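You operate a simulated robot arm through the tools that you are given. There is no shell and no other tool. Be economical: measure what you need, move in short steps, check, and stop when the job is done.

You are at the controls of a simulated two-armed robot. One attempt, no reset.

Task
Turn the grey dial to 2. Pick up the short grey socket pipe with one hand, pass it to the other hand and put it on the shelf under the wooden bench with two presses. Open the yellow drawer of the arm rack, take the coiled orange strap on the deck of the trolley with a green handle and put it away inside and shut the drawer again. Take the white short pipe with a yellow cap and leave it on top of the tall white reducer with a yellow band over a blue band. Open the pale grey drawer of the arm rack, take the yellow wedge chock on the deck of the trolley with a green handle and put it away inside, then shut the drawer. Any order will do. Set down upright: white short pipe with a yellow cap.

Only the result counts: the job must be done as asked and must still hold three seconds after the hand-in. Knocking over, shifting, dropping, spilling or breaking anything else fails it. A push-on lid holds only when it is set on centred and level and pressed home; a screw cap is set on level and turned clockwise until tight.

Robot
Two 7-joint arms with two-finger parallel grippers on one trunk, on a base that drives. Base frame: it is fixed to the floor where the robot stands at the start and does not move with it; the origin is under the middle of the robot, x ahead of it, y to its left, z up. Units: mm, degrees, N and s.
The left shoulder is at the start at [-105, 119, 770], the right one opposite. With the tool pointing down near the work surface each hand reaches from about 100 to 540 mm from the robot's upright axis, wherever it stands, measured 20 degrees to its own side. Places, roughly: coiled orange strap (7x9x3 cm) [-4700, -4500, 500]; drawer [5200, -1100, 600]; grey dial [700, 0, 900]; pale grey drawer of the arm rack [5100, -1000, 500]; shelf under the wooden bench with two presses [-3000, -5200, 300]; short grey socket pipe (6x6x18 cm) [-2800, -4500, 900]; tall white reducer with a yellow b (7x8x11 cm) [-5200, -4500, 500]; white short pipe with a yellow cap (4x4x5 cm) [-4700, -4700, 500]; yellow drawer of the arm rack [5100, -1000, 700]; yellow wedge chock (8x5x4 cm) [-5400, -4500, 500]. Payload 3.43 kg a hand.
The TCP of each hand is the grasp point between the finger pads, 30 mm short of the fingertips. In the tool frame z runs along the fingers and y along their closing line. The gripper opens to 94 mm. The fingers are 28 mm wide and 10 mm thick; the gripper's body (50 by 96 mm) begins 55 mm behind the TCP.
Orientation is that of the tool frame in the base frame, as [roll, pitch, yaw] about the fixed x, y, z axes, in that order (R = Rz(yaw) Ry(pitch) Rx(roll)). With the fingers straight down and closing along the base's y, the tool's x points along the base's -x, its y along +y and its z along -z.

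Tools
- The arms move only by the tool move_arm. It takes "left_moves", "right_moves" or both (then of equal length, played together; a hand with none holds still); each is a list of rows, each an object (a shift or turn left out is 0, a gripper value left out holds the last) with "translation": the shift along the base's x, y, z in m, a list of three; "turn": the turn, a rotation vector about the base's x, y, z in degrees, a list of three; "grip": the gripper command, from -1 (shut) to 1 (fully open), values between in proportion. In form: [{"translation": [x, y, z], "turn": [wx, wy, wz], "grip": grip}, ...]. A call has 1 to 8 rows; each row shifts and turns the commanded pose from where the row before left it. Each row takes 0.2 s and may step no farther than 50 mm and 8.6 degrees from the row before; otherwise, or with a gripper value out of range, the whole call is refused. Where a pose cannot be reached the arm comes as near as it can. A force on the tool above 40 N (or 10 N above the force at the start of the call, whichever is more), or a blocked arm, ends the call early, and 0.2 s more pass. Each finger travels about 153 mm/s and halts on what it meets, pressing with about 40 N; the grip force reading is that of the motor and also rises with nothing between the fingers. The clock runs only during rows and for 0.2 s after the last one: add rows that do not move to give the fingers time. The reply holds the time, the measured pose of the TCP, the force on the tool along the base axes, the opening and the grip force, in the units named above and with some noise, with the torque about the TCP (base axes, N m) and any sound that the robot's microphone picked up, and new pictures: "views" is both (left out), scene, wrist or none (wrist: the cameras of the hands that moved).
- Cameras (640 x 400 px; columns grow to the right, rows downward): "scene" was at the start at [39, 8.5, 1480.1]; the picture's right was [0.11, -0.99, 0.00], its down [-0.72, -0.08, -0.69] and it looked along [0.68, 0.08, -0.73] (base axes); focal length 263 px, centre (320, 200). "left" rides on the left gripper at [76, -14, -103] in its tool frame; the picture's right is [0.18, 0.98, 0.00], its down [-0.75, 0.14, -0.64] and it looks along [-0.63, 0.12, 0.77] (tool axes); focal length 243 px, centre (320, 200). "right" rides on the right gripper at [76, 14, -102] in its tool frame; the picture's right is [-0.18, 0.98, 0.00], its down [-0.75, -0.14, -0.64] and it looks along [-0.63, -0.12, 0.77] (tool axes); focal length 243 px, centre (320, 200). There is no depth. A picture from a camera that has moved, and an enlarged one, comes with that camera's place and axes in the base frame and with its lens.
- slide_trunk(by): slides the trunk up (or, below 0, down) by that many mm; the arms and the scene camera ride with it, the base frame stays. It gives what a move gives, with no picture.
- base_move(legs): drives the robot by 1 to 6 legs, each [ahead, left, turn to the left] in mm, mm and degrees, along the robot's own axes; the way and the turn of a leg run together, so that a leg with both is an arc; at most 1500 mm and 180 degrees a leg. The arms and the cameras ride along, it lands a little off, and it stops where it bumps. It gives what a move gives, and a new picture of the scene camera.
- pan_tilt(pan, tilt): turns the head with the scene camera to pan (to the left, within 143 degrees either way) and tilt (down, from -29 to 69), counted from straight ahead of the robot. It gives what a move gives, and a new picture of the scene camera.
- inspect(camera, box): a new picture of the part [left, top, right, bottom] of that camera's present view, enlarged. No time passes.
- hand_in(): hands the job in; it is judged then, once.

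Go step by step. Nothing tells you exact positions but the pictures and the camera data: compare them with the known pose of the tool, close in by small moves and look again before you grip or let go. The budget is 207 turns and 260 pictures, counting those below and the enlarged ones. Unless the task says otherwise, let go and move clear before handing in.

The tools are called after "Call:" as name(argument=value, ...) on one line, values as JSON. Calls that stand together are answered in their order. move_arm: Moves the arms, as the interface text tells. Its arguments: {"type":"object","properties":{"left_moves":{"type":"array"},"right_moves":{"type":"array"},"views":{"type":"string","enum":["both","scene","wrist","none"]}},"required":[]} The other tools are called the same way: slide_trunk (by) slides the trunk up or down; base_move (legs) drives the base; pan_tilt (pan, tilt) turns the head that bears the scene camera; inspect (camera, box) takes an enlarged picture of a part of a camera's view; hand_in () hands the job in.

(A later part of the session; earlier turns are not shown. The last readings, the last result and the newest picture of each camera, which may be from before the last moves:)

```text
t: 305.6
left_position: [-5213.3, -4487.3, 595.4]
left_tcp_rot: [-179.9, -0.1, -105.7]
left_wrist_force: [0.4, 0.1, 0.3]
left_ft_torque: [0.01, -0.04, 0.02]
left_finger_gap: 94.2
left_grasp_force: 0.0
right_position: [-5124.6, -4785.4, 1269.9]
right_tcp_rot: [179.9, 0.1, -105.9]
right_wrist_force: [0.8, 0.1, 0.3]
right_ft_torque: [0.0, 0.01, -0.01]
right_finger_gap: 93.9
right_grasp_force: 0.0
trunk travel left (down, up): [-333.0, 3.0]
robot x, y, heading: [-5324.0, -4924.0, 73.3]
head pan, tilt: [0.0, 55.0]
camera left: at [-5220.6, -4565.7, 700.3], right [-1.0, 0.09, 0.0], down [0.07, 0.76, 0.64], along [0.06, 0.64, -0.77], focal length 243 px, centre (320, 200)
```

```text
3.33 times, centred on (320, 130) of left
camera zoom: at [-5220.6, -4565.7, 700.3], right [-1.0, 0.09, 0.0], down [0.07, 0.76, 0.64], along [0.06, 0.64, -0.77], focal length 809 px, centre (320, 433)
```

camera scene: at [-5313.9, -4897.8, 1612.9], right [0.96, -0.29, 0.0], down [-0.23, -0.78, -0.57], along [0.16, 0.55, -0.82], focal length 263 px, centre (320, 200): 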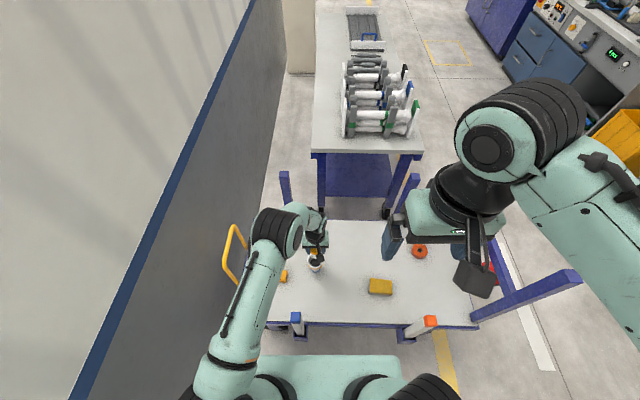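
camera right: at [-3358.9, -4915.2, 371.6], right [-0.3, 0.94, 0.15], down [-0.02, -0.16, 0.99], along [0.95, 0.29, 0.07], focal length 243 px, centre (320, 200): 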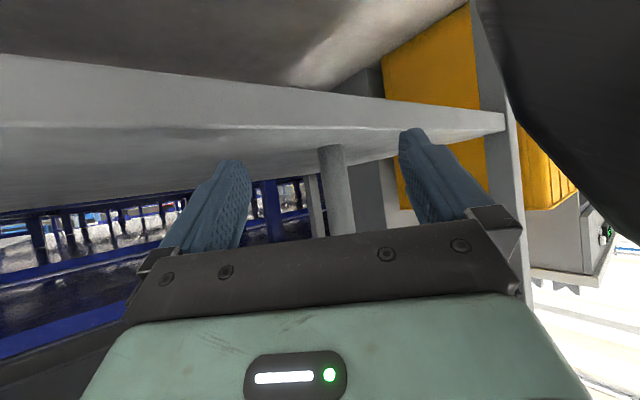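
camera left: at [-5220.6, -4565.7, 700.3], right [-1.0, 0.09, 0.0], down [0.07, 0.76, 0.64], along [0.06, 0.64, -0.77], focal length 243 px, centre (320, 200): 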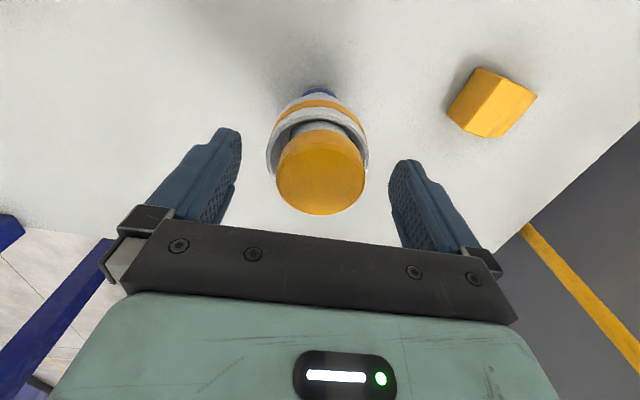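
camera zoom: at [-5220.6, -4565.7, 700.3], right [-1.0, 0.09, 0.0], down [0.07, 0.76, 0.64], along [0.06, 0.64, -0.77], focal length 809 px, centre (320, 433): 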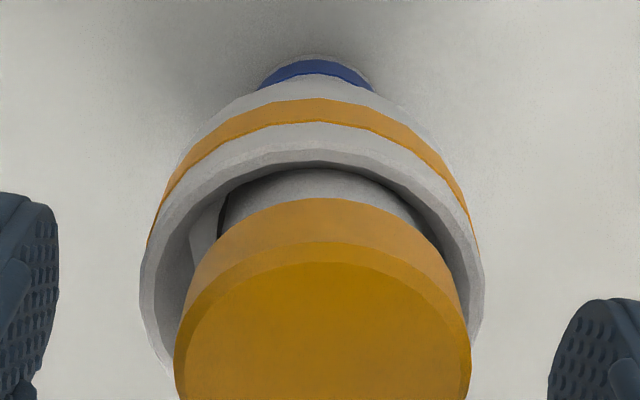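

The pipe sits in the mouth. I rise straight up and check that it stands level.

Call:
move_arm(left_moves=[{"translation": [0, 0, 0.02]}, {"translation": [0, 0, 0.04]}, {"translation": [0, 0, 0.04]}, {"translation": [0, -0.02, 0.04]}, {"translation": [-0.02, -0.03, 0.03]}, {}], views="none")

Call:
inspect(camera="left", box=[240, 60, 400, 180])

Call:
inspect(camera="scene", box=[270, 220, 360, 300])

```text
t: 307.0
left_position: [-5234.3, -4536.3, 766.6]
left_tcp_rot: [-179.9, -0.1, -105.7]
left_wrist_force: [-0.4, -0.2, -1.2]
left_ft_torque: [-0.04, 0.03, -0.01]
left_finger_gap: 93.6
left_grasp_force: 0.0
right_position: [-5124.2, -4785.7, 1270.5]
right_tcp_rot: [179.9, 0.1, -106.1]
right_wrist_force: [0.0, 0.8, 0.9]
right_ft_torque: [-0.01, -0.02, 0.03]
right_finger_gap: 94.3
right_grasp_force: 0.0
trunk travel left (down, up): [-333.0, 3.0]
robot x, y, heading: [-5323.3, -4922.6, 73.4]
head pan, tilt: [0.0, 55.0]
```

```text
3.33 times, centred on (320, 120) of left
camera zoom: at [-5241.8, -4615.0, 870.7], right [-1.0, 0.09, 0.0], down [0.07, 0.76, 0.64], along [0.06, 0.64, -0.77], focal length 809 px, centre (320, 467)
```

zoom: 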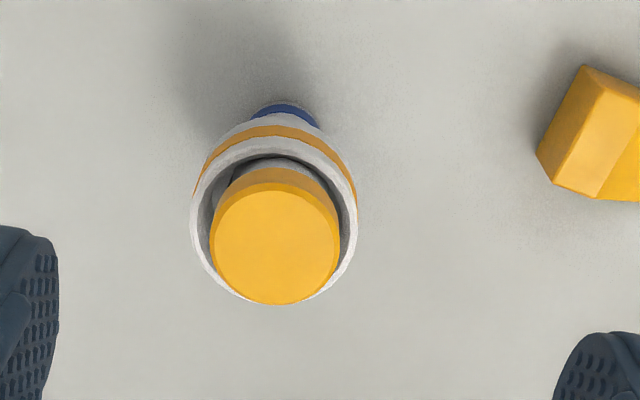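

```text
5.00 times, centred on (315, 260) of scene
camera zoom: at [-5313.4, -4897.1, 1612.9], right [0.96, -0.29, 0.0], down [-0.23, -0.79, -0.57], along [0.16, 0.55, -0.82], focal length 1316 px, centre (345, -100)
```

zoom: 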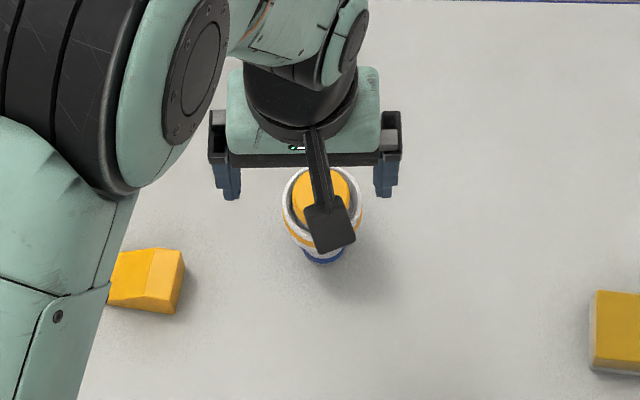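

The white pipe stands level in the reducer's mouth. Next the chock: I tuck the left hand high and bring the right hand across, turned to grip the chock's parallel sides.

Call:
move_arm(left_moves=[{"translation": [-0.0148, -0.0132, 0.043]}, {"translation": [-0.0148, -0.0132, 0.043]}, {"translation": [-0.0148, -0.0132, 0.043]}, {"translation": [-0.0148, -0.0132, 0.043]}, {"translation": [-0.0148, -0.0132, 0.043]}, {"translation": [-0.0148, -0.0132, 0.043]}, {"translation": [-0.0148, -0.0132, 0.043]}, {"translation": [-0.0148, -0.0132, 0.043]}], views="none")

Call:
move_arm(left_moves=[{"translation": [-0.0148, -0.0132, 0.043]}, {"translation": [-0.0148, -0.0132, 0.043]}, {"translation": [-0.0148, -0.0132, 0.043]}, {"translation": [-0.0148, -0.0132, 0.043]}, {}, {}, {}, {}], right_moves=[{}, {}, {"translation": [-0.02, 0.026, -0.035], "turn": [0, 0, 7.75]}, {"translation": [-0.02, 0.026, -0.035], "turn": [0, 0, 7.75]}, {"translation": [-0.02, 0.026, -0.035], "turn": [0, 0, 7.75]}, {"translation": [-0.02, 0.026, -0.035], "turn": [0, 0, 7.75]}, {"translation": [-0.02, 0.026, -0.035], "turn": [0, 0, 7.75]}, {"translation": [-0.02, 0.026, -0.035], "turn": [0, 0, 7.75]}], views="none")

Call:
move_arm(right_moves=[{"translation": [-0.02, 0.026, -0.035], "turn": [0, 0, 7.75]}, {"translation": [-0.02, 0.026, -0.035], "turn": [0, 0, 7.75]}, {"translation": [-0.02, 0.026, -0.035], "turn": [0, 0, 7.75]}, {"translation": [-0.02, 0.026, -0.035], "turn": [0, 0, 7.75]}, {"translation": [-0.02, 0.026, -0.035]}, {}], views="both")

```text
t: 308.8
left_position: [-5351.4, -4644.2, 1108.2]
left_tcp_rot: [-179.9, 0.0, -105.7]
left_wrist_force: [-0.3, 0.5, -0.1]
left_ft_torque: [-0.02, -0.01, 0.01]
left_finger_gap: 93.9
left_grasp_force: 0.0
right_position: [-5125.7, -4785.8, 1270.4]
right_tcp_rot: [180.0, 0.1, -106.1]
right_wrist_force: [0.0, -1.0, 0.7]
right_ft_torque: [0.01, 0.01, 0.0]
right_finger_gap: 94.1
right_grasp_force: 0.0
trunk travel left (down, up): [-333.0, 3.0]
robot x, y, heading: [-5322.3, -4922.6, 73.4]
head pan, tilt: [0.0, 55.0]
```

```text
t: 310.6
left_position: [-5410.6, -4696.8, 1281.4]
left_tcp_rot: [-179.9, 0.1, -105.6]
left_wrist_force: [-0.4, 0.1, 0.3]
left_ft_torque: [-0.01, 0.01, 0.0]
left_finger_gap: 94.1
left_grasp_force: 0.1
right_position: [-5245.1, -4628.4, 1059.8]
right_tcp_rot: [179.9, 0.1, -59.3]
right_wrist_force: [-0.8, 0.4, 0.5]
right_ft_torque: [0.0, 0.03, 0.0]
right_finger_gap: 94.0
right_grasp_force: 0.0
trunk travel left (down, up): [-333.0, 3.0]
robot x, y, heading: [-5323.6, -4924.9, 73.3]
head pan, tilt: [0.0, 55.0]
```

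```text
t: 312.0
left_position: [-5410.1, -4698.4, 1280.5]
left_tcp_rot: [-179.8, 0.0, -105.6]
left_wrist_force: [0.5, -0.2, -0.8]
left_ft_torque: [-0.01, 0.01, 0.01]
left_finger_gap: 94.3
left_grasp_force: 0.0
right_position: [-5340.8, -4499.6, 886.0]
right_tcp_rot: [179.8, 0.2, -28.4]
right_wrist_force: [0.6, -0.5, -0.3]
right_ft_torque: [-0.02, -0.01, -0.02]
right_finger_gap: 94.1
right_grasp_force: 0.1
trunk travel left (down, up): [-333.0, 3.0]
robot x, y, heading: [-5325.5, -4919.4, 73.2]
head pan, tilt: [0.0, 55.0]
camera scene: at [-5313.3, -4898.2, 1612.9], right [0.96, -0.29, 0.0], down [-0.23, -0.78, -0.57], along [0.16, 0.55, -0.82], focal length 263 px, centre (320, 200)
camera right: at [-5280.3, -4548.9, 988.7], right [-0.63, -0.78, 0.0], down [-0.59, 0.48, 0.64], along [-0.5, 0.4, -0.77], focal length 243 px, centre (320, 200)
```

scene: 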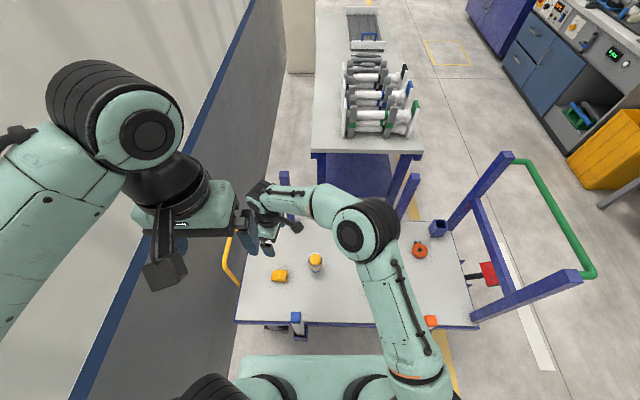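
right: 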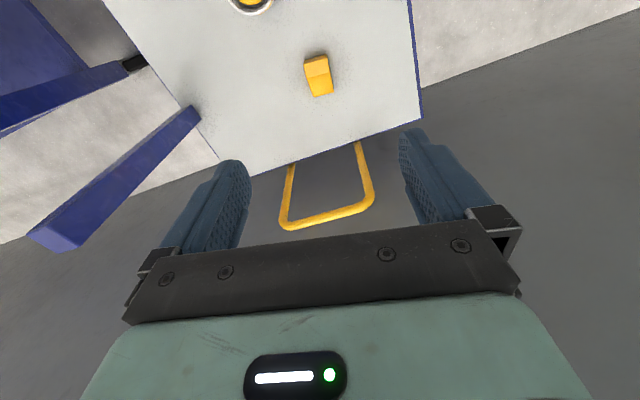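

The right hand reaches; the chock is at ≈[-5369, -4477]. I lower over it.

Call:
move_arm(right_moves=[{"translation": [-0.007, 0.0055, -0.045]}, {"translation": [-0.007, 0.0055, -0.045]}, {"translation": [-0.007, 0.0055, -0.045]}, {"translation": [-0.007, 0.0055, -0.045]}, {"translation": [0, 0, -0.045]}, {"translation": [0, 0, -0.045]}, {}], views="wrist")

```text
t: 313.6
left_position: [-5409.6, -4698.1, 1281.3]
left_tcp_rot: [-179.9, 0.0, -105.7]
left_wrist_force: [-0.5, 0.5, 0.4]
left_ft_torque: [-0.02, -0.01, 0.0]
left_finger_gap: 94.0
left_grasp_force: 0.1
right_position: [-5370.8, -4476.8, 615.9]
right_tcp_rot: [179.9, 0.0, -28.5]
right_wrist_force: [0.1, -0.2, -0.2]
right_ft_torque: [0.05, 0.02, 0.03]
right_finger_gap: 93.9
right_grasp_force: 0.1
trunk travel left (down, up): [-333.0, 3.0]
robot x, y, heading: [-5328.6, -4927.2, 73.6]
head pan, tilt: [0.0, 55.0]
camera right: at [-5310.0, -4526.1, 718.3], right [-0.63, -0.78, 0.0], down [-0.59, 0.48, 0.64], along [-0.5, 0.4, -0.77], focal length 243 px, centre (320, 200)
```

right: 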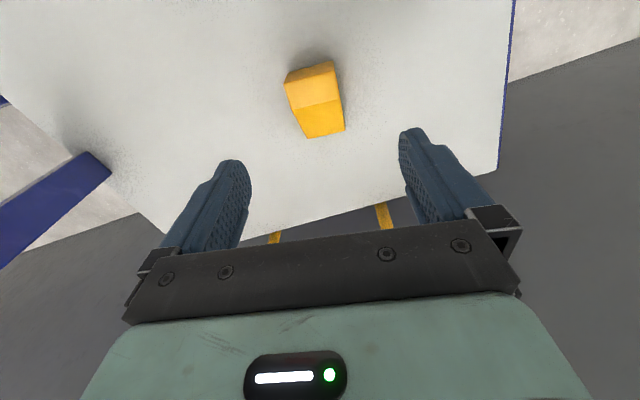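

The closing line matches the chock's short side. I descend and grip it.

Call:
move_arm(right_moves=[{"translation": [0.003, -0.001, -0.04]}, {"translation": [0, 0, -0.04]}, {"translation": [0, 0, -0.037]}, {}], views="wrist")

```text
t: 314.6
left_position: [-5409.5, -4697.8, 1282.2]
left_tcp_rot: [-179.9, 0.0, -105.7]
left_wrist_force: [0.8, -0.7, 0.3]
left_ft_torque: [0.02, -0.01, -0.01]
left_finger_gap: 94.0
left_grasp_force: 0.1
right_position: [-5359.9, -4483.0, 558.4]
right_tcp_rot: [179.9, 0.1, -28.5]
right_wrist_force: [0.0, 0.6, -0.3]
right_ft_torque: [0.02, -0.02, 0.01]
right_finger_gap: 93.9
right_grasp_force: 0.0
right hand out of reach, approached as far as the arm can: row 2, 3
trunk travel left (down, up): [-333.0, 3.0]
robot x, y, heading: [-5326.5, -4921.1, 73.6]
head pan, tilt: [0.0, 55.0]
camera right: at [-5300.4, -4532.7, 660.9], right [-0.63, -0.78, 0.0], down [-0.59, 0.48, 0.64], along [-0.5, 0.4, -0.77], focal length 243 px, centre (320, 200)
```

right: 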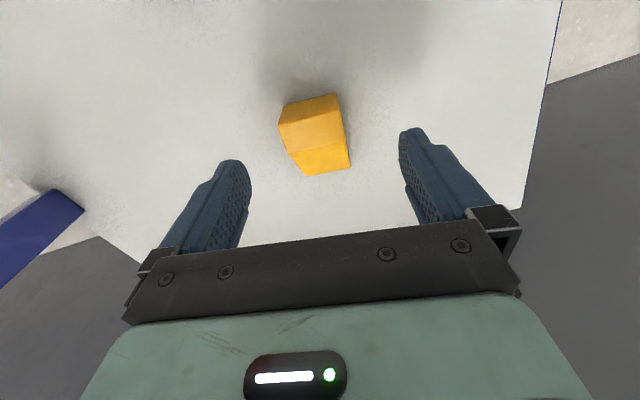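

The arm is at its lower limit; I reset the height command and lower the trunk a little instead.

Call:
move_arm(right_moves=[{"translation": [0, 0, 0.04]}, {"translation": [0, 0, 0.045]}, {}], views="none")

Call:
slide_trunk(by=-80)

```text
t: 315.4
left_position: [-5409.3, -4697.5, 1281.2]
left_tcp_rot: [-179.9, 0.0, -105.7]
left_wrist_force: [-0.1, 0.5, 0.3]
left_ft_torque: [0.0, -0.01, -0.01]
left_finger_gap: 93.9
left_grasp_force: 0.0
right_position: [-5364.2, -4482.9, 644.1]
right_tcp_rot: [180.0, -0.1, -28.4]
right_wrist_force: [0.3, 0.5, -0.6]
right_ft_torque: [-0.02, 0.01, 0.02]
right_finger_gap: 94.2
right_grasp_force: 0.1
trunk travel left (down, up): [-333.0, 3.0]
robot x, y, heading: [-5322.2, -4924.5, 73.3]
head pan, tilt: [0.0, 55.0]
```

```text
t: 316.5
left_position: [-5410.4, -4694.2, 1203.3]
left_tcp_rot: [-180.0, 0.0, -105.6]
left_wrist_force: [0.2, 0.3, -0.5]
left_ft_torque: [-0.02, -0.01, -0.02]
left_finger_gap: 94.1
left_grasp_force: 0.3
right_position: [-5362.0, -4483.4, 562.5]
right_tcp_rot: [179.8, 0.0, -28.5]
right_wrist_force: [-0.2, 0.8, -0.4]
right_ft_torque: [-0.02, 0.02, 0.01]
right_finger_gap: 94.0
right_grasp_force: 0.0
trunk travel left (down, up): [-253.0, 83.0]
robot x, y, heading: [-5324.4, -4919.4, 73.5]
head pan, tilt: [0.0, 55.0]
```

Call:
move_arm(right_moves=[{"translation": [-0.005, 0.005, -0.03]}, {"translation": [0, 0, -0.034]}, {}], views="wrist")

```text
t: 317.3
left_position: [-5409.8, -4696.9, 1203.5]
left_tcp_rot: [-180.0, 0.0, -105.8]
left_wrist_force: [0.6, 0.3, -0.5]
left_ft_torque: [0.02, -0.02, 0.0]
left_finger_gap: 94.1
left_grasp_force: 0.0
right_position: [-5359.2, -4497.0, 522.8]
right_tcp_rot: [179.9, 0.0, -28.5]
right_wrist_force: [-0.1, -0.8, 0.2]
right_ft_torque: [0.04, -0.01, 0.03]
right_finger_gap: 94.2
right_grasp_force: 0.0
right hand out of reach, approached as far as the arm can: row 1, 2
trunk travel left (down, up): [-253.0, 83.0]
robot x, y, heading: [-5326.5, -4922.2, 73.4]
head pan, tilt: [0.0, 55.0]
camera right: at [-5298.5, -4545.9, 625.3], right [-0.63, -0.78, 0.0], down [-0.59, 0.48, 0.64], along [-0.5, 0.4, -0.77], focal length 243 px, centre (320, 200)
```

right: 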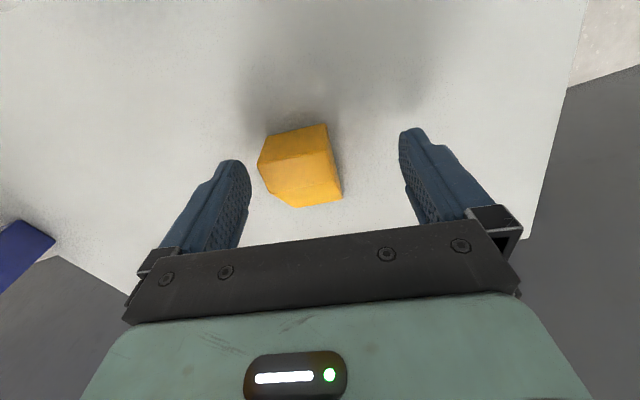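

Still short; I raise the hand and shift the base left 70 mm to improve reach.

Call:
move_arm(right_moves=[{"translation": [0, 0, 0.045]}, {"translation": [0, 0, 0.045]}, {"translation": [0, 0, 0.045]}, {"translation": [0.01, 0, 0.045]}, {"translation": [0.01, 0, 0.045]}, {}], views="none")

Call:
base_move(legs=[[15, 80, 0]])

```text
t: 318.7
left_position: [-5411.6, -4694.9, 1201.6]
left_tcp_rot: [-180.0, 0.0, -105.7]
left_wrist_force: [-0.6, 0.5, 0.8]
left_ft_torque: [0.0, 0.02, -0.05]
left_finger_gap: 94.0
left_grasp_force: 0.0
right_position: [-5355.6, -4444.6, 737.8]
right_tcp_rot: [179.8, -0.1, -28.5]
right_wrist_force: [0.5, -0.9, -0.2]
right_ft_torque: [0.02, 0.02, -0.01]
right_finger_gap: 94.0
right_grasp_force: 0.0
right hand out of reach, approached as far as the arm can: row 1, 2, 3, 4, 5
trunk travel left (down, up): [-253.0, 83.0]
robot x, y, heading: [-5325.2, -4924.8, 73.4]
head pan, tilt: [0.0, 55.0]
```

```text
t: 319.8
left_position: [-5450.6, -4674.8, 1203.5]
left_tcp_rot: [-179.7, 0.0, -105.7]
left_wrist_force: [-0.3, 0.3, 0.2]
left_ft_torque: [-0.02, 0.03, 0.0]
left_finger_gap: 93.9
left_grasp_force: 0.0
right_position: [-5396.7, -4422.6, 737.0]
right_tcp_rot: [179.7, -0.1, -28.4]
right_wrist_force: [0.3, -1.0, -0.2]
right_ft_torque: [-0.01, 0.03, 0.03]
right_finger_gap: 94.2
right_grasp_force: 0.1
trunk travel left (down, up): [-253.0, 83.0]
robot x, y, heading: [-5361.3, -4899.0, 73.6]
head pan, tilt: [0.0, 55.0]
stopped in leg 1: the robot was blocked; the commanded pose is now the measured one
camera scene: at [-5354.4, -4875.1, 1527.8], right [0.96, -0.29, 0.0], down [-0.23, -0.79, -0.57], along [0.16, 0.55, -0.82], focal length 263 px, centre (320, 200)
```

scene: 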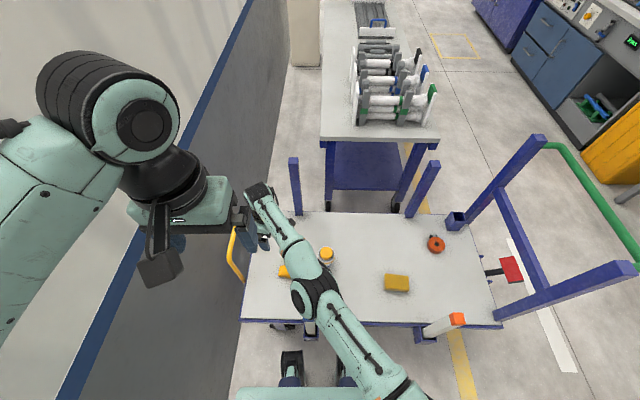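

The base met something (perhaps a caster) and stopped; nothing looks disturbed. Instead of reaching across, I bring the right hand back, back up slightly and turn the base left so the chock lies to its right-front.

Call:
move_arm(right_moves=[{"translation": [0.01, -0.02, 0.03]}, {"translation": [0.03, -0.026, 0.025]}, {"translation": [0.03, -0.026, 0.02]}, {"translation": [0.03, -0.026, 0.015]}, {"translation": [0.03, -0.026, 0.01]}, {"translation": [0.03, -0.026, 0]}, {"translation": [0.02, -0.01, 0]}, {}], views="none")

Call:
base_move(legs=[[-70, 0, 0], [0, 0, 28]])

```text
t: 321.6
left_position: [-5449.0, -4676.5, 1202.0]
left_tcp_rot: [-179.8, 0.0, -105.7]
left_wrist_force: [0.1, -1.0, -1.4]
left_ft_torque: [0.0, 0.02, 0.0]
left_finger_gap: 93.9
left_grasp_force: 0.1
right_position: [-5249.9, -4402.2, 853.0]
right_tcp_rot: [179.7, -0.1, -28.5]
right_wrist_force: [-0.8, -0.7, 0.7]
right_ft_torque: [-0.02, 0.03, -0.02]
right_finger_gap: 94.0
right_grasp_force: 0.1
right hand out of reach, approached as far as the arm can: row 1, 2, 3, 4, 5, 6, 7
trunk travel left (down, up): [-253.0, 83.0]
robot x, y, heading: [-5360.7, -4903.7, 73.7]
head pan, tilt: [0.0, 55.0]
```

```text
t: 324.1
left_position: [-5566.1, -4811.1, 1202.4]
left_tcp_rot: [-179.9, 0.0, -77.9]
left_wrist_force: [-0.9, 0.3, 0.5]
left_ft_torque: [-0.03, -0.04, 0.04]
left_finger_gap: 94.2
left_grasp_force: 0.1
right_position: [-5516.2, -4477.0, 853.4]
right_tcp_rot: [179.7, -0.1, -0.6]
right_wrist_force: [-0.3, -0.3, 0.8]
right_ft_torque: [0.02, 0.0, -0.02]
right_finger_gap: 94.1
right_grasp_force: 0.0
trunk travel left (down, up): [-253.0, 83.0]
robot x, y, heading: [-5383.1, -4970.3, 101.2]
head pan, tilt: [0.0, 55.0]
camera scene: at [-5386.4, -4944.3, 1527.8], right [0.98, 0.2, 0.0], down [0.16, -0.8, -0.57], along [-0.11, 0.56, -0.82], focal length 263 px, centre (320, 200)
```

scene: 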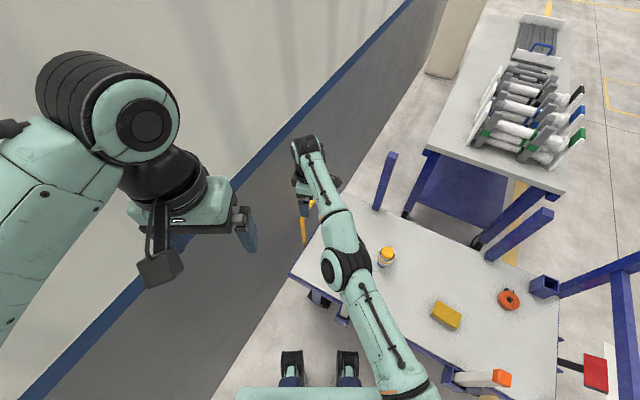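

The right arm was stretched against a wrist limit. I unwind its yaw while moving back over the chock.

Call:
move_arm(right_moves=[{"turn": [0, 0, -7]}, {"turn": [0, 0, -7]}, {"translation": [0.02, -0.02, 0], "turn": [0, 0, -7]}, {"translation": [0.03, -0.02, 0], "turn": [0, 0, -7]}, {"translation": [0.03, -0.01, 0]}, {"translation": [0.035, 0, 0]}, {"translation": [0.035, 0.02, 0]}, {}], views="both")

```text
t: 325.9
left_position: [-5566.9, -4811.6, 1203.5]
left_tcp_rot: [-179.9, 0.0, -77.8]
left_wrist_force: [-1.5, -0.1, -1.0]
left_ft_torque: [-0.03, 0.0, -0.01]
left_finger_gap: 94.0
left_grasp_force: 0.0
right_position: [-5411.2, -4426.3, 867.6]
right_tcp_rot: [179.7, -0.1, -28.7]
right_wrist_force: [0.2, 0.0, 0.2]
right_ft_torque: [-0.02, -0.01, -0.01]
right_finger_gap: 93.8
right_grasp_force: 0.1
right hand out of reach, approached as far as the arm can: row 3, 4, 5, 6, 7
trunk travel left (down, up): [-253.0, 83.0]
robot x, y, heading: [-5382.4, -4970.5, 101.2]
head pan, tilt: [0.0, 55.0]
camera scene: at [-5387.1, -4944.4, 1527.8], right [0.98, 0.2, 0.0], down [0.16, -0.8, -0.57], along [-0.11, 0.56, -0.82], focal length 263 px, centre (320, 200)
camera right: at [-5351.0, -4475.5, 970.5], right [-0.63, -0.77, 0.0], down [-0.59, 0.49, 0.64], along [-0.5, 0.4, -0.77], focal length 243 px, centre (320, 200)
```

scene: 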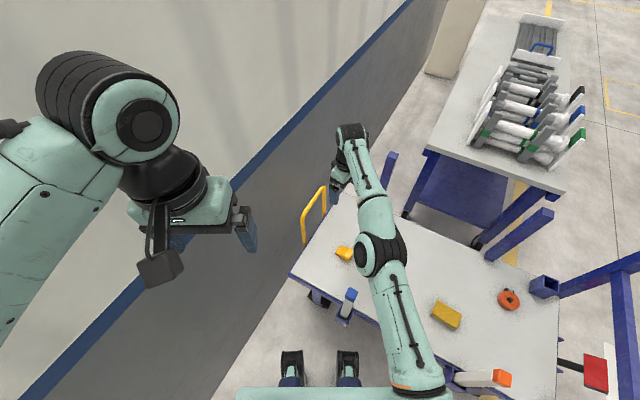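
right: 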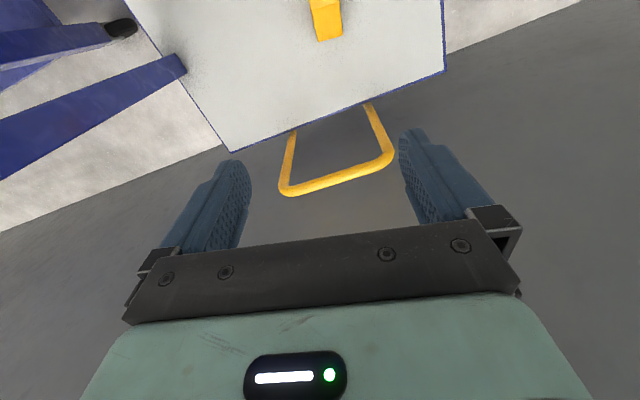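

The arm is in a straight-arm singularity. I try a downward move to get the elbow bending again.

Call:
move_arm(right_moves=[{"translation": [0, -0.01, -0.03]}, {"translation": [0, -0.02, -0.03]}, {"translation": [0.01, -0.03, -0.02]}, {"translation": [0.01, -0.03, 0]}, {}], views="none")

```text
t: 327.1
left_position: [-5565.8, -4810.8, 1203.7]
left_tcp_rot: [-179.8, -0.1, -77.9]
left_wrist_force: [-0.7, -0.5, 1.0]
left_ft_torque: [-0.01, -0.01, 0.03]
left_finger_gap: 93.9
left_grasp_force: 0.1
right_position: [-5424.8, -4426.0, 790.5]
right_tcp_rot: [179.7, -0.2, -28.6]
right_wrist_force: [-0.3, -0.1, -0.3]
right_ft_torque: [0.01, 0.0, -0.04]
right_finger_gap: 93.9
right_grasp_force: 0.1
right hand out of reach, approached as far as the arm can: row 1, 2, 3, 4
trunk travel left (down, up): [-253.0, 83.0]
robot x, y, heading: [-5378.7, -4968.7, 101.3]
head pan, tilt: [0.0, 55.0]
```

Call:
move_arm(right_moves=[{"turn": [0, 0, -8]}, {"turn": [0, 0, -8]}, {"turn": [0, 0, -8]}, {"turn": [0, 0, -8]}, {"turn": [0, 0, -8]}, {"turn": [0, 0, -8], "translation": [0.01, -0.03, 0]}, {"translation": [0.01, -0.03, 0]}, {}], views="scene")

```text
t: 328.9
left_position: [-5565.2, -4811.1, 1203.1]
left_tcp_rot: [-179.8, 0.0, -78.0]
left_wrist_force: [0.4, -0.2, -0.1]
left_ft_torque: [-0.01, -0.01, -0.01]
left_finger_gap: 94.0
left_grasp_force: 0.1
right_position: [-5426.9, -4425.6, 791.7]
right_tcp_rot: [179.6, -0.2, -76.7]
right_wrist_force: [0.8, -0.1, 0.3]
right_ft_torque: [0.01, -0.03, -0.01]
right_finger_gap: 94.0
right_grasp_force: 0.1
right hand out of reach, approached as far as the arm can: row 6, 7
trunk travel left (down, up): [-253.0, 83.0]
robot x, y, heading: [-5380.9, -4967.8, 101.3]
head pan, tilt: [0.0, 55.0]
camera scene: at [-5386.5, -4944.2, 1527.8], right [0.98, 0.2, 0.0], down [0.16, -0.8, -0.57], along [-0.11, 0.56, -0.82], focal length 263 px, centre (320, 200)
```

scene: 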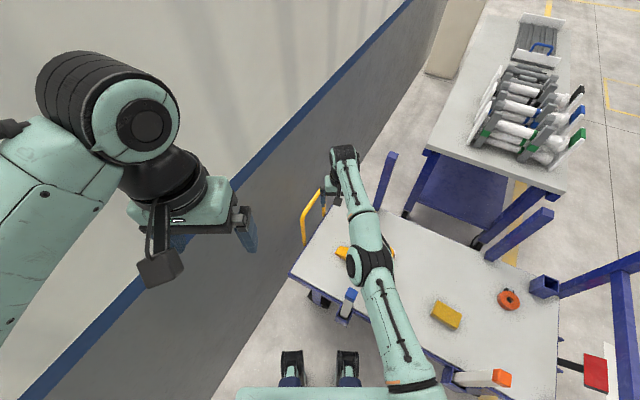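

The elbow is locked straight. I raise the hand, back away from the trolley and turn toward the open floor to sort the arm out safely.

Call:
move_arm(right_moves=[{"translation": [0, 0, 0.045]}, {"translation": [0, 0, 0.045]}, {"translation": [0, 0, 0.045]}, {}], views="none")

Call:
base_move(legs=[[-230, 0, 0], [0, 0, -100]])

Call:
move_arm(right_moves=[{"translation": [0, 0, -0.05]}, {"translation": [0, 0, -0.05]}, {"translation": [0, 0, -0.05]}, {"translation": [-0.01, 0, -0.045]}, {"translation": [-0.01, 0, -0.045]}, {"translation": [-0.02, 0, -0.045]}, {"translation": [-0.03, 0, -0.03]}, {"translation": [-0.04, 0, -0.02]}], views="none")

```text
t: 329.9
left_position: [-5565.7, -4811.0, 1203.1]
left_tcp_rot: [-179.9, 0.0, -77.9]
left_wrist_force: [0.7, 0.0, -0.9]
left_ft_torque: [-0.02, 0.01, 0.01]
left_finger_gap: 94.1
left_grasp_force: 0.1
right_position: [-5421.5, -4444.4, 923.7]
right_tcp_rot: [179.7, -0.1, -76.7]
right_wrist_force: [-0.3, 0.0, 0.1]
right_ft_torque: [0.01, 0.02, -0.03]
right_finger_gap: 94.2
right_grasp_force: 0.0
right hand out of reach, approached as far as the arm can: row 2, 3
trunk travel left (down, up): [-253.0, 83.0]
robot x, y, heading: [-5383.3, -4972.7, 101.3]
head pan, tilt: [0.0, 55.0]
```

```text
t: 335.7
left_position: [-5155.0, -5034.1, 1203.5]
left_tcp_rot: [-179.9, -0.1, -175.8]
left_wrist_force: [0.0, 0.4, -0.3]
left_ft_torque: [-0.01, -0.01, 0.03]
left_finger_gap: 94.1
left_grasp_force: 0.1
right_position: [-4810.0, -5227.9, 923.2]
right_tcp_rot: [179.8, -0.1, -174.6]
right_wrist_force: [-1.1, -0.1, 0.1]
right_ft_torque: [0.01, -0.05, -0.02]
right_finger_gap: 94.1
right_grasp_force: 0.0
trunk travel left (down, up): [-253.0, 83.0]
robot x, y, heading: [-5335.9, -5195.5, 3.3]
head pan, tilt: [0.0, 55.0]
camera scene: at [-5308.8, -5192.5, 1527.8], right [0.06, -1.0, 0.0], down [-0.82, -0.05, -0.57], along [0.57, 0.03, -0.82], focal length 263 px, centre (320, 200)
```

scene: 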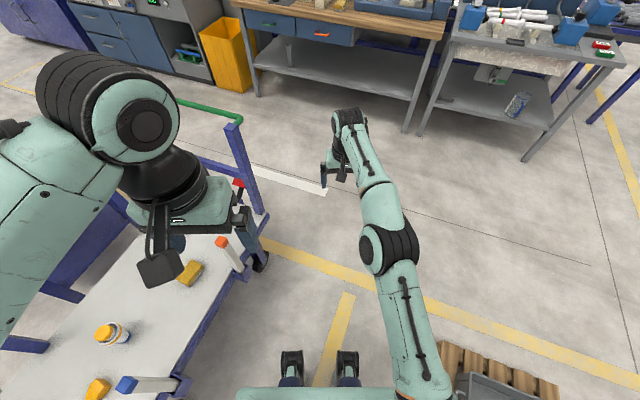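

```text
t: 337.5
left_position: [-5154.4, -5033.2, 1203.2]
left_tcp_rot: [-179.9, 0.0, -175.8]
left_wrist_force: [-0.1, -1.0, 0.0]
left_ft_torque: [0.02, -0.01, 0.01]
left_finger_gap: 94.0
left_grasp_force: 0.1
right_position: [-4922.5, -5227.5, 588.0]
right_tcp_rot: [179.7, 0.1, -174.7]
right_wrist_force: [0.3, 0.1, -0.3]
right_ft_torque: [0.0, -0.01, -0.02]
right_finger_gap: 93.8
right_grasp_force: 0.1
trunk travel left (down, up): [-253.0, 83.0]
robot x, y, heading: [-5337.9, -5194.0, 3.4]
head pan, tilt: [0.0, 55.0]
```

The arm bends again. I raise the right hand to a neutral pose, then turn back toward the chock and drive in.

Call:
move_arm(right_moves=[{"translation": [-0.004, -0.0065, 0.045]}, {"translation": [-0.004, -0.0065, 0.045]}, {"translation": [-0.004, -0.0065, 0.045]}, {"translation": [-0.004, -0.0065, 0.045]}, {"translation": [-0.004, -0.0065, 0.045]}, {"translation": [-0.004, -0.0065, 0.045]}, {"translation": [-0.004, -0.0065, 0.045]}, {}], views="none")

Call:
base_move(legs=[[0, 0, 98], [225, 0, 0]])

```text
t: 339.3
left_position: [-5154.8, -5033.8, 1203.2]
left_tcp_rot: [-179.9, 0.0, -175.8]
left_wrist_force: [-0.1, 0.5, -0.4]
left_ft_torque: [-0.03, 0.0, 0.03]
left_finger_gap: 94.2
left_grasp_force: 0.0
right_position: [-4949.1, -5271.7, 905.9]
right_tcp_rot: [179.7, -0.1, -174.6]
right_wrist_force: [0.3, 0.1, -0.6]
right_ft_torque: [0.04, 0.03, 0.01]
right_finger_gap: 93.9
right_grasp_force: 0.0
trunk travel left (down, up): [-253.0, 83.0]
robot x, y, heading: [-5338.3, -5194.3, 3.5]
head pan, tilt: [0.0, 55.0]
```

```text
t: 345.0
left_position: [-5548.6, -4806.4, 1202.4]
left_tcp_rot: [-179.9, -0.1, -80.5]
left_wrist_force: [-0.5, -0.1, 0.4]
left_ft_torque: [-0.03, 0.03, -0.03]
left_finger_gap: 94.2
left_grasp_force: 0.2
right_position: [-5328.5, -4580.1, 906.5]
right_tcp_rot: [179.7, -0.1, -79.3]
right_wrist_force: [-0.9, 0.6, -0.8]
right_ft_torque: [0.01, 0.0, 0.01]
right_finger_gap: 93.9
right_grasp_force: 0.0
trunk travel left (down, up): [-253.0, 83.0]
robot x, y, heading: [-5371.5, -4972.9, 98.5]
head pan, tilt: [0.0, 55.0]
camera scene: at [-5374.8, -4946.4, 1527.7], right [0.99, 0.15, 0.0], down [0.12, -0.81, -0.57], along [-0.09, 0.57, -0.82], focal length 263 px, centre (320, 200)
```

scene: 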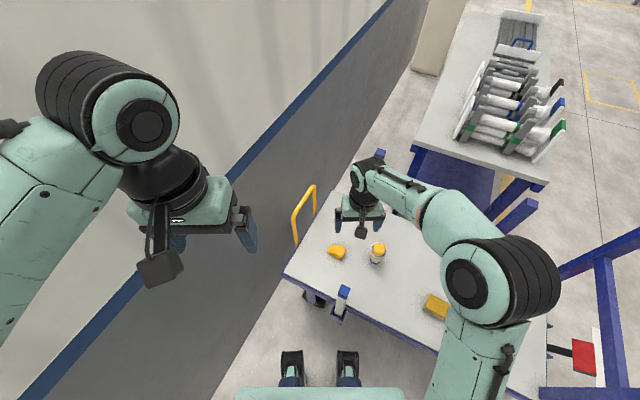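

Good elbow posture now. I move over the chock while turning the hand 50°.

Call:
move_arm(right_moves=[{"translation": [-0.0055, 0.0146, -0.03], "turn": [0, 0, 7.26]}, {"translation": [-0.0055, 0.0146, -0.03], "turn": [0, 0, 7.26]}, {"translation": [-0.0055, 0.0146, -0.03], "turn": [0, 0, 7.26]}, {"translation": [-0.0055, 0.0146, -0.03], "turn": [0, 0, 7.26]}, {"translation": [-0.0055, 0.0146, -0.03], "turn": [0, 0, 7.26]}, {"translation": [-0.0055, 0.0146, -0.03], "turn": [0, 0, 7.26]}, {"translation": [-0.0055, 0.0146, -0.03], "turn": [0, 0, 7.26]}, {}], views="wrist")

```text
t: 346.8
left_position: [-5548.5, -4806.6, 1201.9]
left_tcp_rot: [-179.9, 0.0, -80.5]
left_wrist_force: [-0.3, 0.5, -0.1]
left_ft_torque: [-0.04, -0.01, 0.0]
left_finger_gap: 93.8
left_grasp_force: 0.1
right_position: [-5366.2, -4476.8, 695.7]
right_tcp_rot: [179.7, -0.1, -28.4]
right_wrist_force: [0.4, 0.6, -0.5]
right_ft_torque: [-0.02, -0.02, -0.02]
right_finger_gap: 94.0
right_grasp_force: 0.0
trunk travel left (down, up): [-253.0, 83.0]
robot x, y, heading: [-5372.3, -4976.0, 98.6]
head pan, tilt: [0.0, 55.0]
camera right: at [-5306.2, -4524.8, 799.1], right [-0.63, -0.78, 0.0], down [-0.6, 0.49, 0.64], along [-0.5, 0.4, -0.77], focal length 243 px, centre (320, 200)
```

right: 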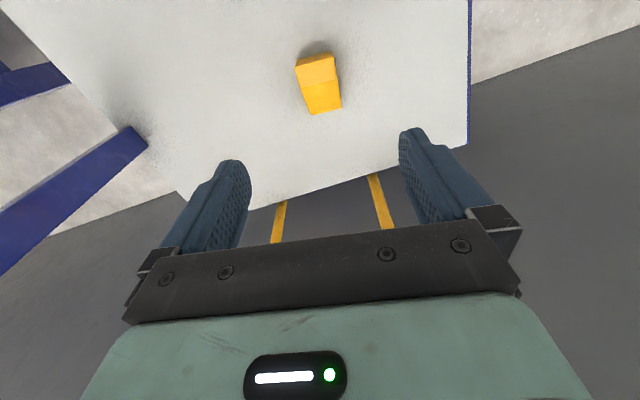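

Call:
move_arm(right_moves=[{"translation": [-0.001, 0.001, -0.045]}, {"translation": [0, 0, -0.045]}, {"translation": [0, 0, -0.04]}, {"translation": [0, 0, -0.04]}, {}], views="wrist")

```text
t: 348.0
left_position: [-5547.4, -4806.9, 1203.4]
left_tcp_rot: [-179.9, 0.0, -80.5]
left_wrist_force: [0.8, 0.2, -0.4]
left_ft_torque: [-0.02, 0.0, -0.01]
left_finger_gap: 94.2
left_grasp_force: 0.1
right_position: [-5366.6, -4475.0, 524.8]
right_tcp_rot: [179.8, 0.0, -28.5]
right_wrist_force: [0.2, -0.9, -0.4]
right_ft_torque: [0.01, -0.01, 0.03]
right_finger_gap: 94.2
right_grasp_force: 0.1
trunk travel left (down, up): [-253.0, 83.0]
robot x, y, heading: [-5369.0, -4975.2, 98.6]
head pan, tilt: [0.0, 55.0]
camera right: at [-5306.3, -4524.5, 627.6], right [-0.63, -0.78, 0.0], down [-0.59, 0.49, 0.64], along [-0.5, 0.4, -0.77], focal length 243 px, centre (320, 200)
```

right: 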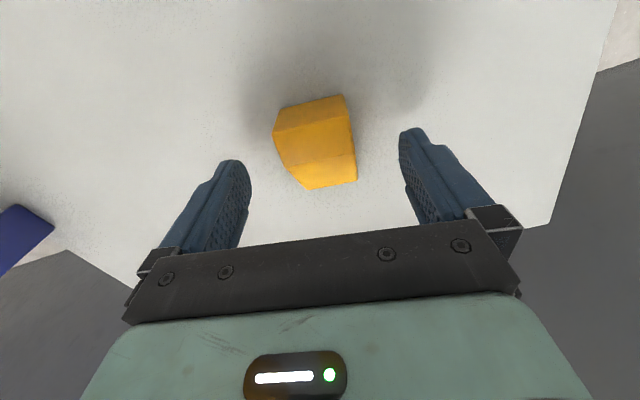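

Call:
move_arm(right_moves=[{"translation": [0.003, -0.001, -0.015]}, {"translation": [0, 0, -0.012]}, {}, {"grip": 0.2}, {"grip": -0.2}, {"grip": -0.4}, {}], views="wrist")

```text
t: 349.6
left_position: [-5547.5, -4806.6, 1202.6]
left_tcp_rot: [-179.9, 0.0, -80.5]
left_wrist_force: [-0.2, -0.4, 0.4]
left_ft_torque: [0.0, -0.02, 0.0]
left_finger_gap: 94.0
left_grasp_force: 0.1
right_position: [-5362.6, -4482.9, 500.6]
right_tcp_rot: [179.7, -0.1, -28.6]
right_wrist_force: [0.8, -0.4, 2.1]
right_ft_torque: [0.06, -0.04, -0.01]
right_finger_gap: 48.3
right_grasp_force: 39.8
right hand out of reach, approached as far as the arm can: row 2
trunk travel left (down, up): [-253.0, 83.0]
robot x, y, heading: [-5369.1, -4975.4, 98.5]
head pan, tilt: [0.0, 55.0]
camera right: at [-5302.0, -4531.4, 603.4], right [-0.63, -0.78, 0.0], down [-0.59, 0.49, 0.64], along [-0.5, 0.4, -0.77], focal length 243 px, centre (320, 200)
```

right: 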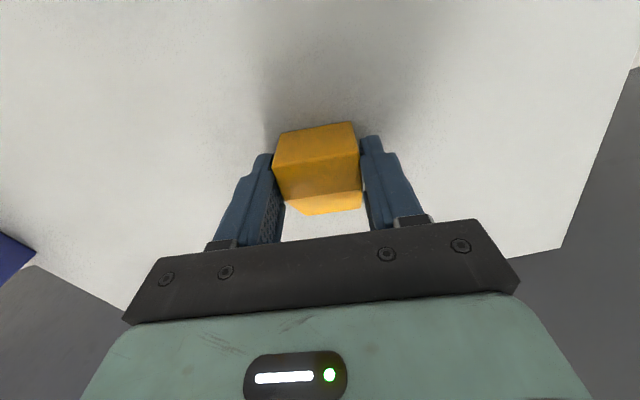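

Chock gripped (48 mm). I lift it with the trunk first to avoid the straight-arm limit.

Call:
slide_trunk(by=80)

Call:
move_arm(right_moves=[{"translation": [0, -0.01, 0.03]}, {"translation": [0, -0.01, 0.04]}, {"translation": [0, -0.01, 0.04]}, {}], views="wrist")

```text
t: 350.8
left_position: [-5547.9, -4808.0, 1282.7]
left_tcp_rot: [-179.9, 0.0, -80.6]
left_wrist_force: [0.4, 0.5, -0.7]
left_ft_torque: [0.03, 0.0, 0.0]
left_finger_gap: 94.0
left_grasp_force: 0.0
right_position: [-5362.9, -4483.5, 580.4]
right_tcp_rot: [179.8, 0.0, -28.5]
right_wrist_force: [-0.3, -0.3, -1.0]
right_ft_torque: [0.02, -0.01, -0.02]
right_finger_gap: 48.0
right_grasp_force: 40.1
trunk travel left (down, up): [-333.0, 3.0]
robot x, y, heading: [-5370.1, -4976.4, 98.8]
head pan, tilt: [0.0, 55.0]
```

```text
t: 351.8
left_position: [-5547.4, -4805.7, 1282.1]
left_tcp_rot: [-179.9, 0.0, -80.5]
left_wrist_force: [0.4, 0.1, 0.1]
left_ft_torque: [-0.02, 0.0, 0.03]
left_finger_gap: 94.1
left_grasp_force: 0.1
right_position: [-5363.9, -4512.4, 690.5]
right_tcp_rot: [179.7, -0.1, -28.5]
right_wrist_force: [0.7, 0.1, -0.4]
right_ft_torque: [-0.01, 0.03, -0.02]
right_finger_gap: 48.3
right_grasp_force: 40.2
trunk travel left (down, up): [-333.0, 3.0]
robot x, y, heading: [-5370.5, -4972.0, 98.6]
head pan, tilt: [0.0, 55.0]
camera right: at [-5303.0, -4560.8, 794.5], right [-0.63, -0.78, 0.01], down [-0.59, 0.49, 0.64], along [-0.5, 0.4, -0.77], focal length 243 px, centre (320, 200)
```

right: 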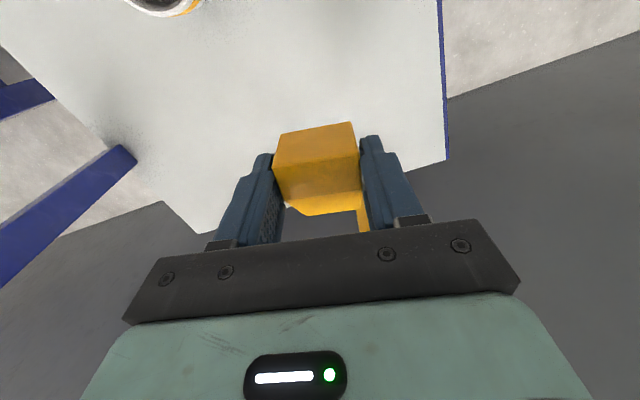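

Chock is up. I raise it further and tuck the right hand.

Call:
move_arm(right_moves=[{"translation": [0, 0, 0.045]}, {"translation": [0, 0, 0.045]}, {"translation": [0, 0, 0.045]}, {"translation": [0.0113, -0.0246, 0.04], "turn": [0, 0, -5]}, {"translation": [0.0113, -0.0246, 0.04], "turn": [0, 0, -5]}, {"translation": [0.0113, -0.0246, 0.04], "turn": [0, 0, -5]}, {"translation": [0.0113, -0.0246, 0.04], "turn": [0, 0, -5]}, {"translation": [0.0113, -0.0246, 0.04], "turn": [0, 0, -5]}], views="none")

Call:
move_arm(right_moves=[{"translation": [0.0113, -0.0246, 0.04], "turn": [0, 0, -5]}, {"translation": [0.0113, -0.0246, 0.04], "turn": [0, 0, -5]}, {"translation": [0.0113, -0.0246, 0.04], "turn": [0, 0, -5]}, {"translation": [0.0113, -0.0246, 0.04], "turn": [0, 0, -5]}, {"translation": [0.0113, -0.0246, 0.04], "turn": [0, 0, -5]}, {}], views="none")

```text
t: 353.6
left_position: [-5547.3, -4806.4, 1283.4]
left_tcp_rot: [-180.0, 0.1, -80.5]
left_wrist_force: [0.1, 0.1, -0.3]
left_ft_torque: [0.02, -0.01, -0.02]
left_finger_gap: 93.9
left_grasp_force: 0.0
right_position: [-5306.0, -4637.5, 1025.8]
right_tcp_rot: [179.7, -0.1, -53.5]
right_wrist_force: [0.3, -0.5, -0.8]
right_ft_torque: [0.0, 0.01, 0.03]
right_finger_gap: 48.2
right_grasp_force: 40.3
trunk travel left (down, up): [-333.0, 3.0]
robot x, y, heading: [-5372.2, -4972.2, 98.6]
head pan, tilt: [0.0, 55.0]
```

```text
t: 355.0
left_position: [-5547.8, -4805.9, 1282.5]
left_tcp_rot: [-179.9, 0.1, -80.5]
left_wrist_force: [-0.3, 0.3, -0.8]
left_ft_torque: [-0.04, 0.01, 0.01]
left_finger_gap: 94.2
left_grasp_force: 0.0
right_position: [-5250.0, -4757.3, 1229.8]
right_tcp_rot: [179.6, -0.1, -78.5]
right_wrist_force: [0.8, 0.4, -1.2]
right_ft_torque: [-0.05, 0.0, -0.01]
right_finger_gap: 48.4
right_grasp_force: 40.0
trunk travel left (down, up): [-333.0, 3.0]
robot x, y, heading: [-5368.4, -4972.5, 98.7]
head pan, tilt: [0.0, 55.0]
```

The chock is tucked high in the right hand. I drive over to the strap with the left hand ready.

Call:
base_move(legs=[[-60, 0, 0], [0, 0, -25.4], [0, -480, 0], [125, 0, 0]])

```text
t: 362.3
left_position: [-4969.6, -4861.5, 1283.8]
left_tcp_rot: [-179.8, -0.1, -105.5]
left_wrist_force: [1.1, 0.6, -0.6]
left_ft_torque: [-0.08, 0.05, -0.02]
left_finger_gap: 94.2
left_grasp_force: 0.0
right_position: [-4679.2, -4942.2, 1227.2]
right_tcp_rot: [179.6, -0.4, -103.5]
right_wrist_force: [-0.3, 1.3, -1.6]
right_ft_torque: [-0.05, 0.05, -0.01]
right_finger_gap: 48.3
right_grasp_force: 39.7
trunk travel left (down, up): [-333.0, 3.0]
robot x, y, heading: [-4883.8, -5090.7, 73.4]
head pan, tilt: [0.0, 55.0]
stopped in leg 4: the robot was blocked; the commanded pose is now the measured one
camera scene: at [-4871.8, -5061.2, 1612.9], right [0.96, -0.28, 0.0], down [-0.23, -0.79, -0.57], along [0.16, 0.55, -0.82], focal length 263 px, centre (320, 200)
```

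scene: 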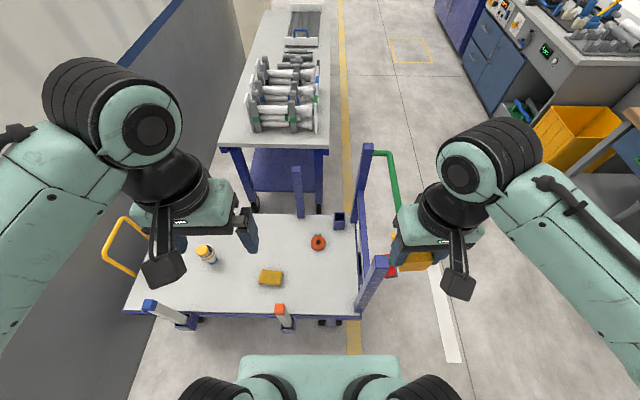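

The base touched a caster area, and the left arm would have to stretch over a stake for the strap; the right arm has the better line. So I'll swap: set the chock on a free deck spot, take it with the left, and use the right for the strap. I drive to the middle of the deck.

Call:
base_move(legs=[[-60, 0, 0], [0, 345, 0]])

```text
t: 366.5
left_position: [-5320.9, -4826.5, 1283.0]
left_tcp_rot: [-179.9, 0.2, -105.6]
left_wrist_force: [1.0, -0.1, -0.3]
left_ft_torque: [-0.01, 0.03, 0.03]
left_finger_gap: 94.0
left_grasp_force: 0.1
right_position: [-5030.0, -4908.0, 1229.4]
right_tcp_rot: [179.7, -0.1, -103.6]
right_wrist_force: [0.7, 0.0, -1.1]
right_ft_torque: [-0.01, 0.02, 0.0]
right_finger_gap: 48.1
right_grasp_force: 40.1
trunk travel left (down, up): [-333.0, 3.0]
robot x, y, heading: [-5230.4, -5053.9, 73.5]
head pan, tilt: [0.0, 55.0]
camera scene: at [-5223.5, -5026.9, 1612.9], right [0.96, -0.28, 0.0], down [-0.23, -0.79, -0.57], along [0.16, 0.55, -0.82], focal length 263 px, centre (320, 200)
```

scene: 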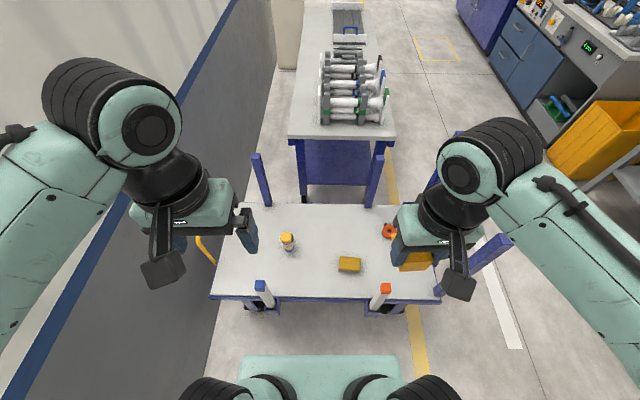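

The free spot between reducer and sponge is near [-5103, -4627]. I lower the chock there with the right hand.

Call:
move_arm(right_moves=[{"translation": [-0.0056, 0.0216, -0.0425]}, {"translation": [-0.0056, 0.0216, -0.0425]}, {"translation": [-0.0056, 0.0216, -0.0425]}, {"translation": [-0.0056, 0.0216, -0.0425]}, {"translation": [-0.0056, 0.0216, -0.0425]}, {"translation": [-0.0056, 0.0216, -0.0425]}, {"translation": [-0.0056, 0.0216, -0.0425]}, {"translation": [-0.0056, 0.0216, -0.0425]}], views="none")

Call:
move_arm(right_moves=[{"translation": [-0.0056, 0.0216, -0.0425]}, {"translation": [-0.0056, 0.0216, -0.0425]}, {"translation": [-0.0056, 0.0216, -0.0425]}, {"translation": [-0.0056, 0.0216, -0.0425]}, {"translation": [-0.0056, 0.0216, -0.0425]}, {}], views="both")

```text
t: 368.3
left_position: [-5320.1, -4825.4, 1283.1]
left_tcp_rot: [-179.9, 0.1, -105.7]
left_wrist_force: [-0.5, 0.7, -0.5]
left_ft_torque: [-0.01, 0.02, 0.0]
left_finger_gap: 94.0
left_grasp_force: 0.1
right_position: [-5074.7, -4729.8, 887.0]
right_tcp_rot: [179.7, 0.0, -103.7]
right_wrist_force: [-0.4, -0.1, -0.8]
right_ft_torque: [-0.02, -0.03, 0.03]
right_finger_gap: 48.2
right_grasp_force: 40.9
trunk travel left (down, up): [-333.0, 3.0]
robot x, y, heading: [-5234.7, -5050.2, 73.5]
head pan, tilt: [0.0, 55.0]
```

```text
t: 369.7
left_position: [-5320.5, -4827.2, 1284.1]
left_tcp_rot: [-179.9, 0.1, -105.7]
left_wrist_force: [0.7, -0.1, 0.1]
left_ft_torque: [0.0, 0.0, -0.01]
left_finger_gap: 94.0
left_grasp_force: 0.1
right_position: [-5099.4, -4625.9, 676.5]
right_tcp_rot: [179.7, 0.0, -103.6]
right_wrist_force: [-0.7, -0.3, -0.5]
right_ft_torque: [-0.02, 0.02, 0.0]
right_finger_gap: 48.4
right_grasp_force: 40.1
trunk travel left (down, up): [-333.0, 3.0]
robot x, y, heading: [-5230.9, -5053.3, 73.3]
head pan, tilt: [0.0, 55.0]
camera scene: at [-5223.4, -5027.3, 1612.9], right [0.96, -0.28, 0.0], down [-0.23, -0.79, -0.57], along [0.16, 0.55, -0.82], focal length 263 px, centre (320, 200)
camera right: at [-5130.6, -4697.6, 780.4], right [-0.91, 0.41, 0.01], down [0.32, 0.7, 0.64], along [0.26, 0.59, -0.77], focal length 243 px, centre (320, 200)
```

scene: 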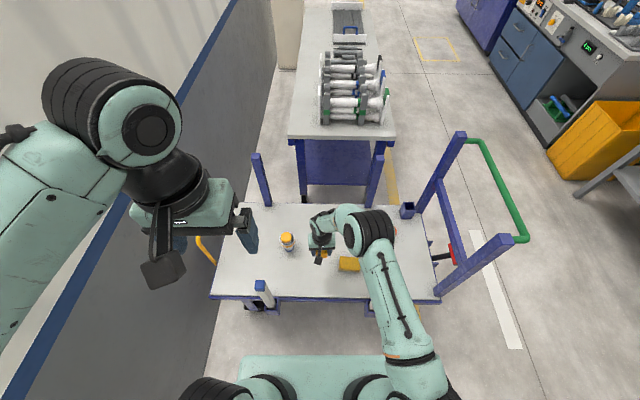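
right: 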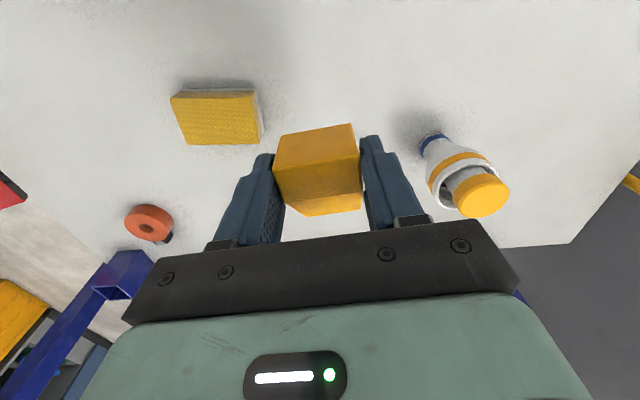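

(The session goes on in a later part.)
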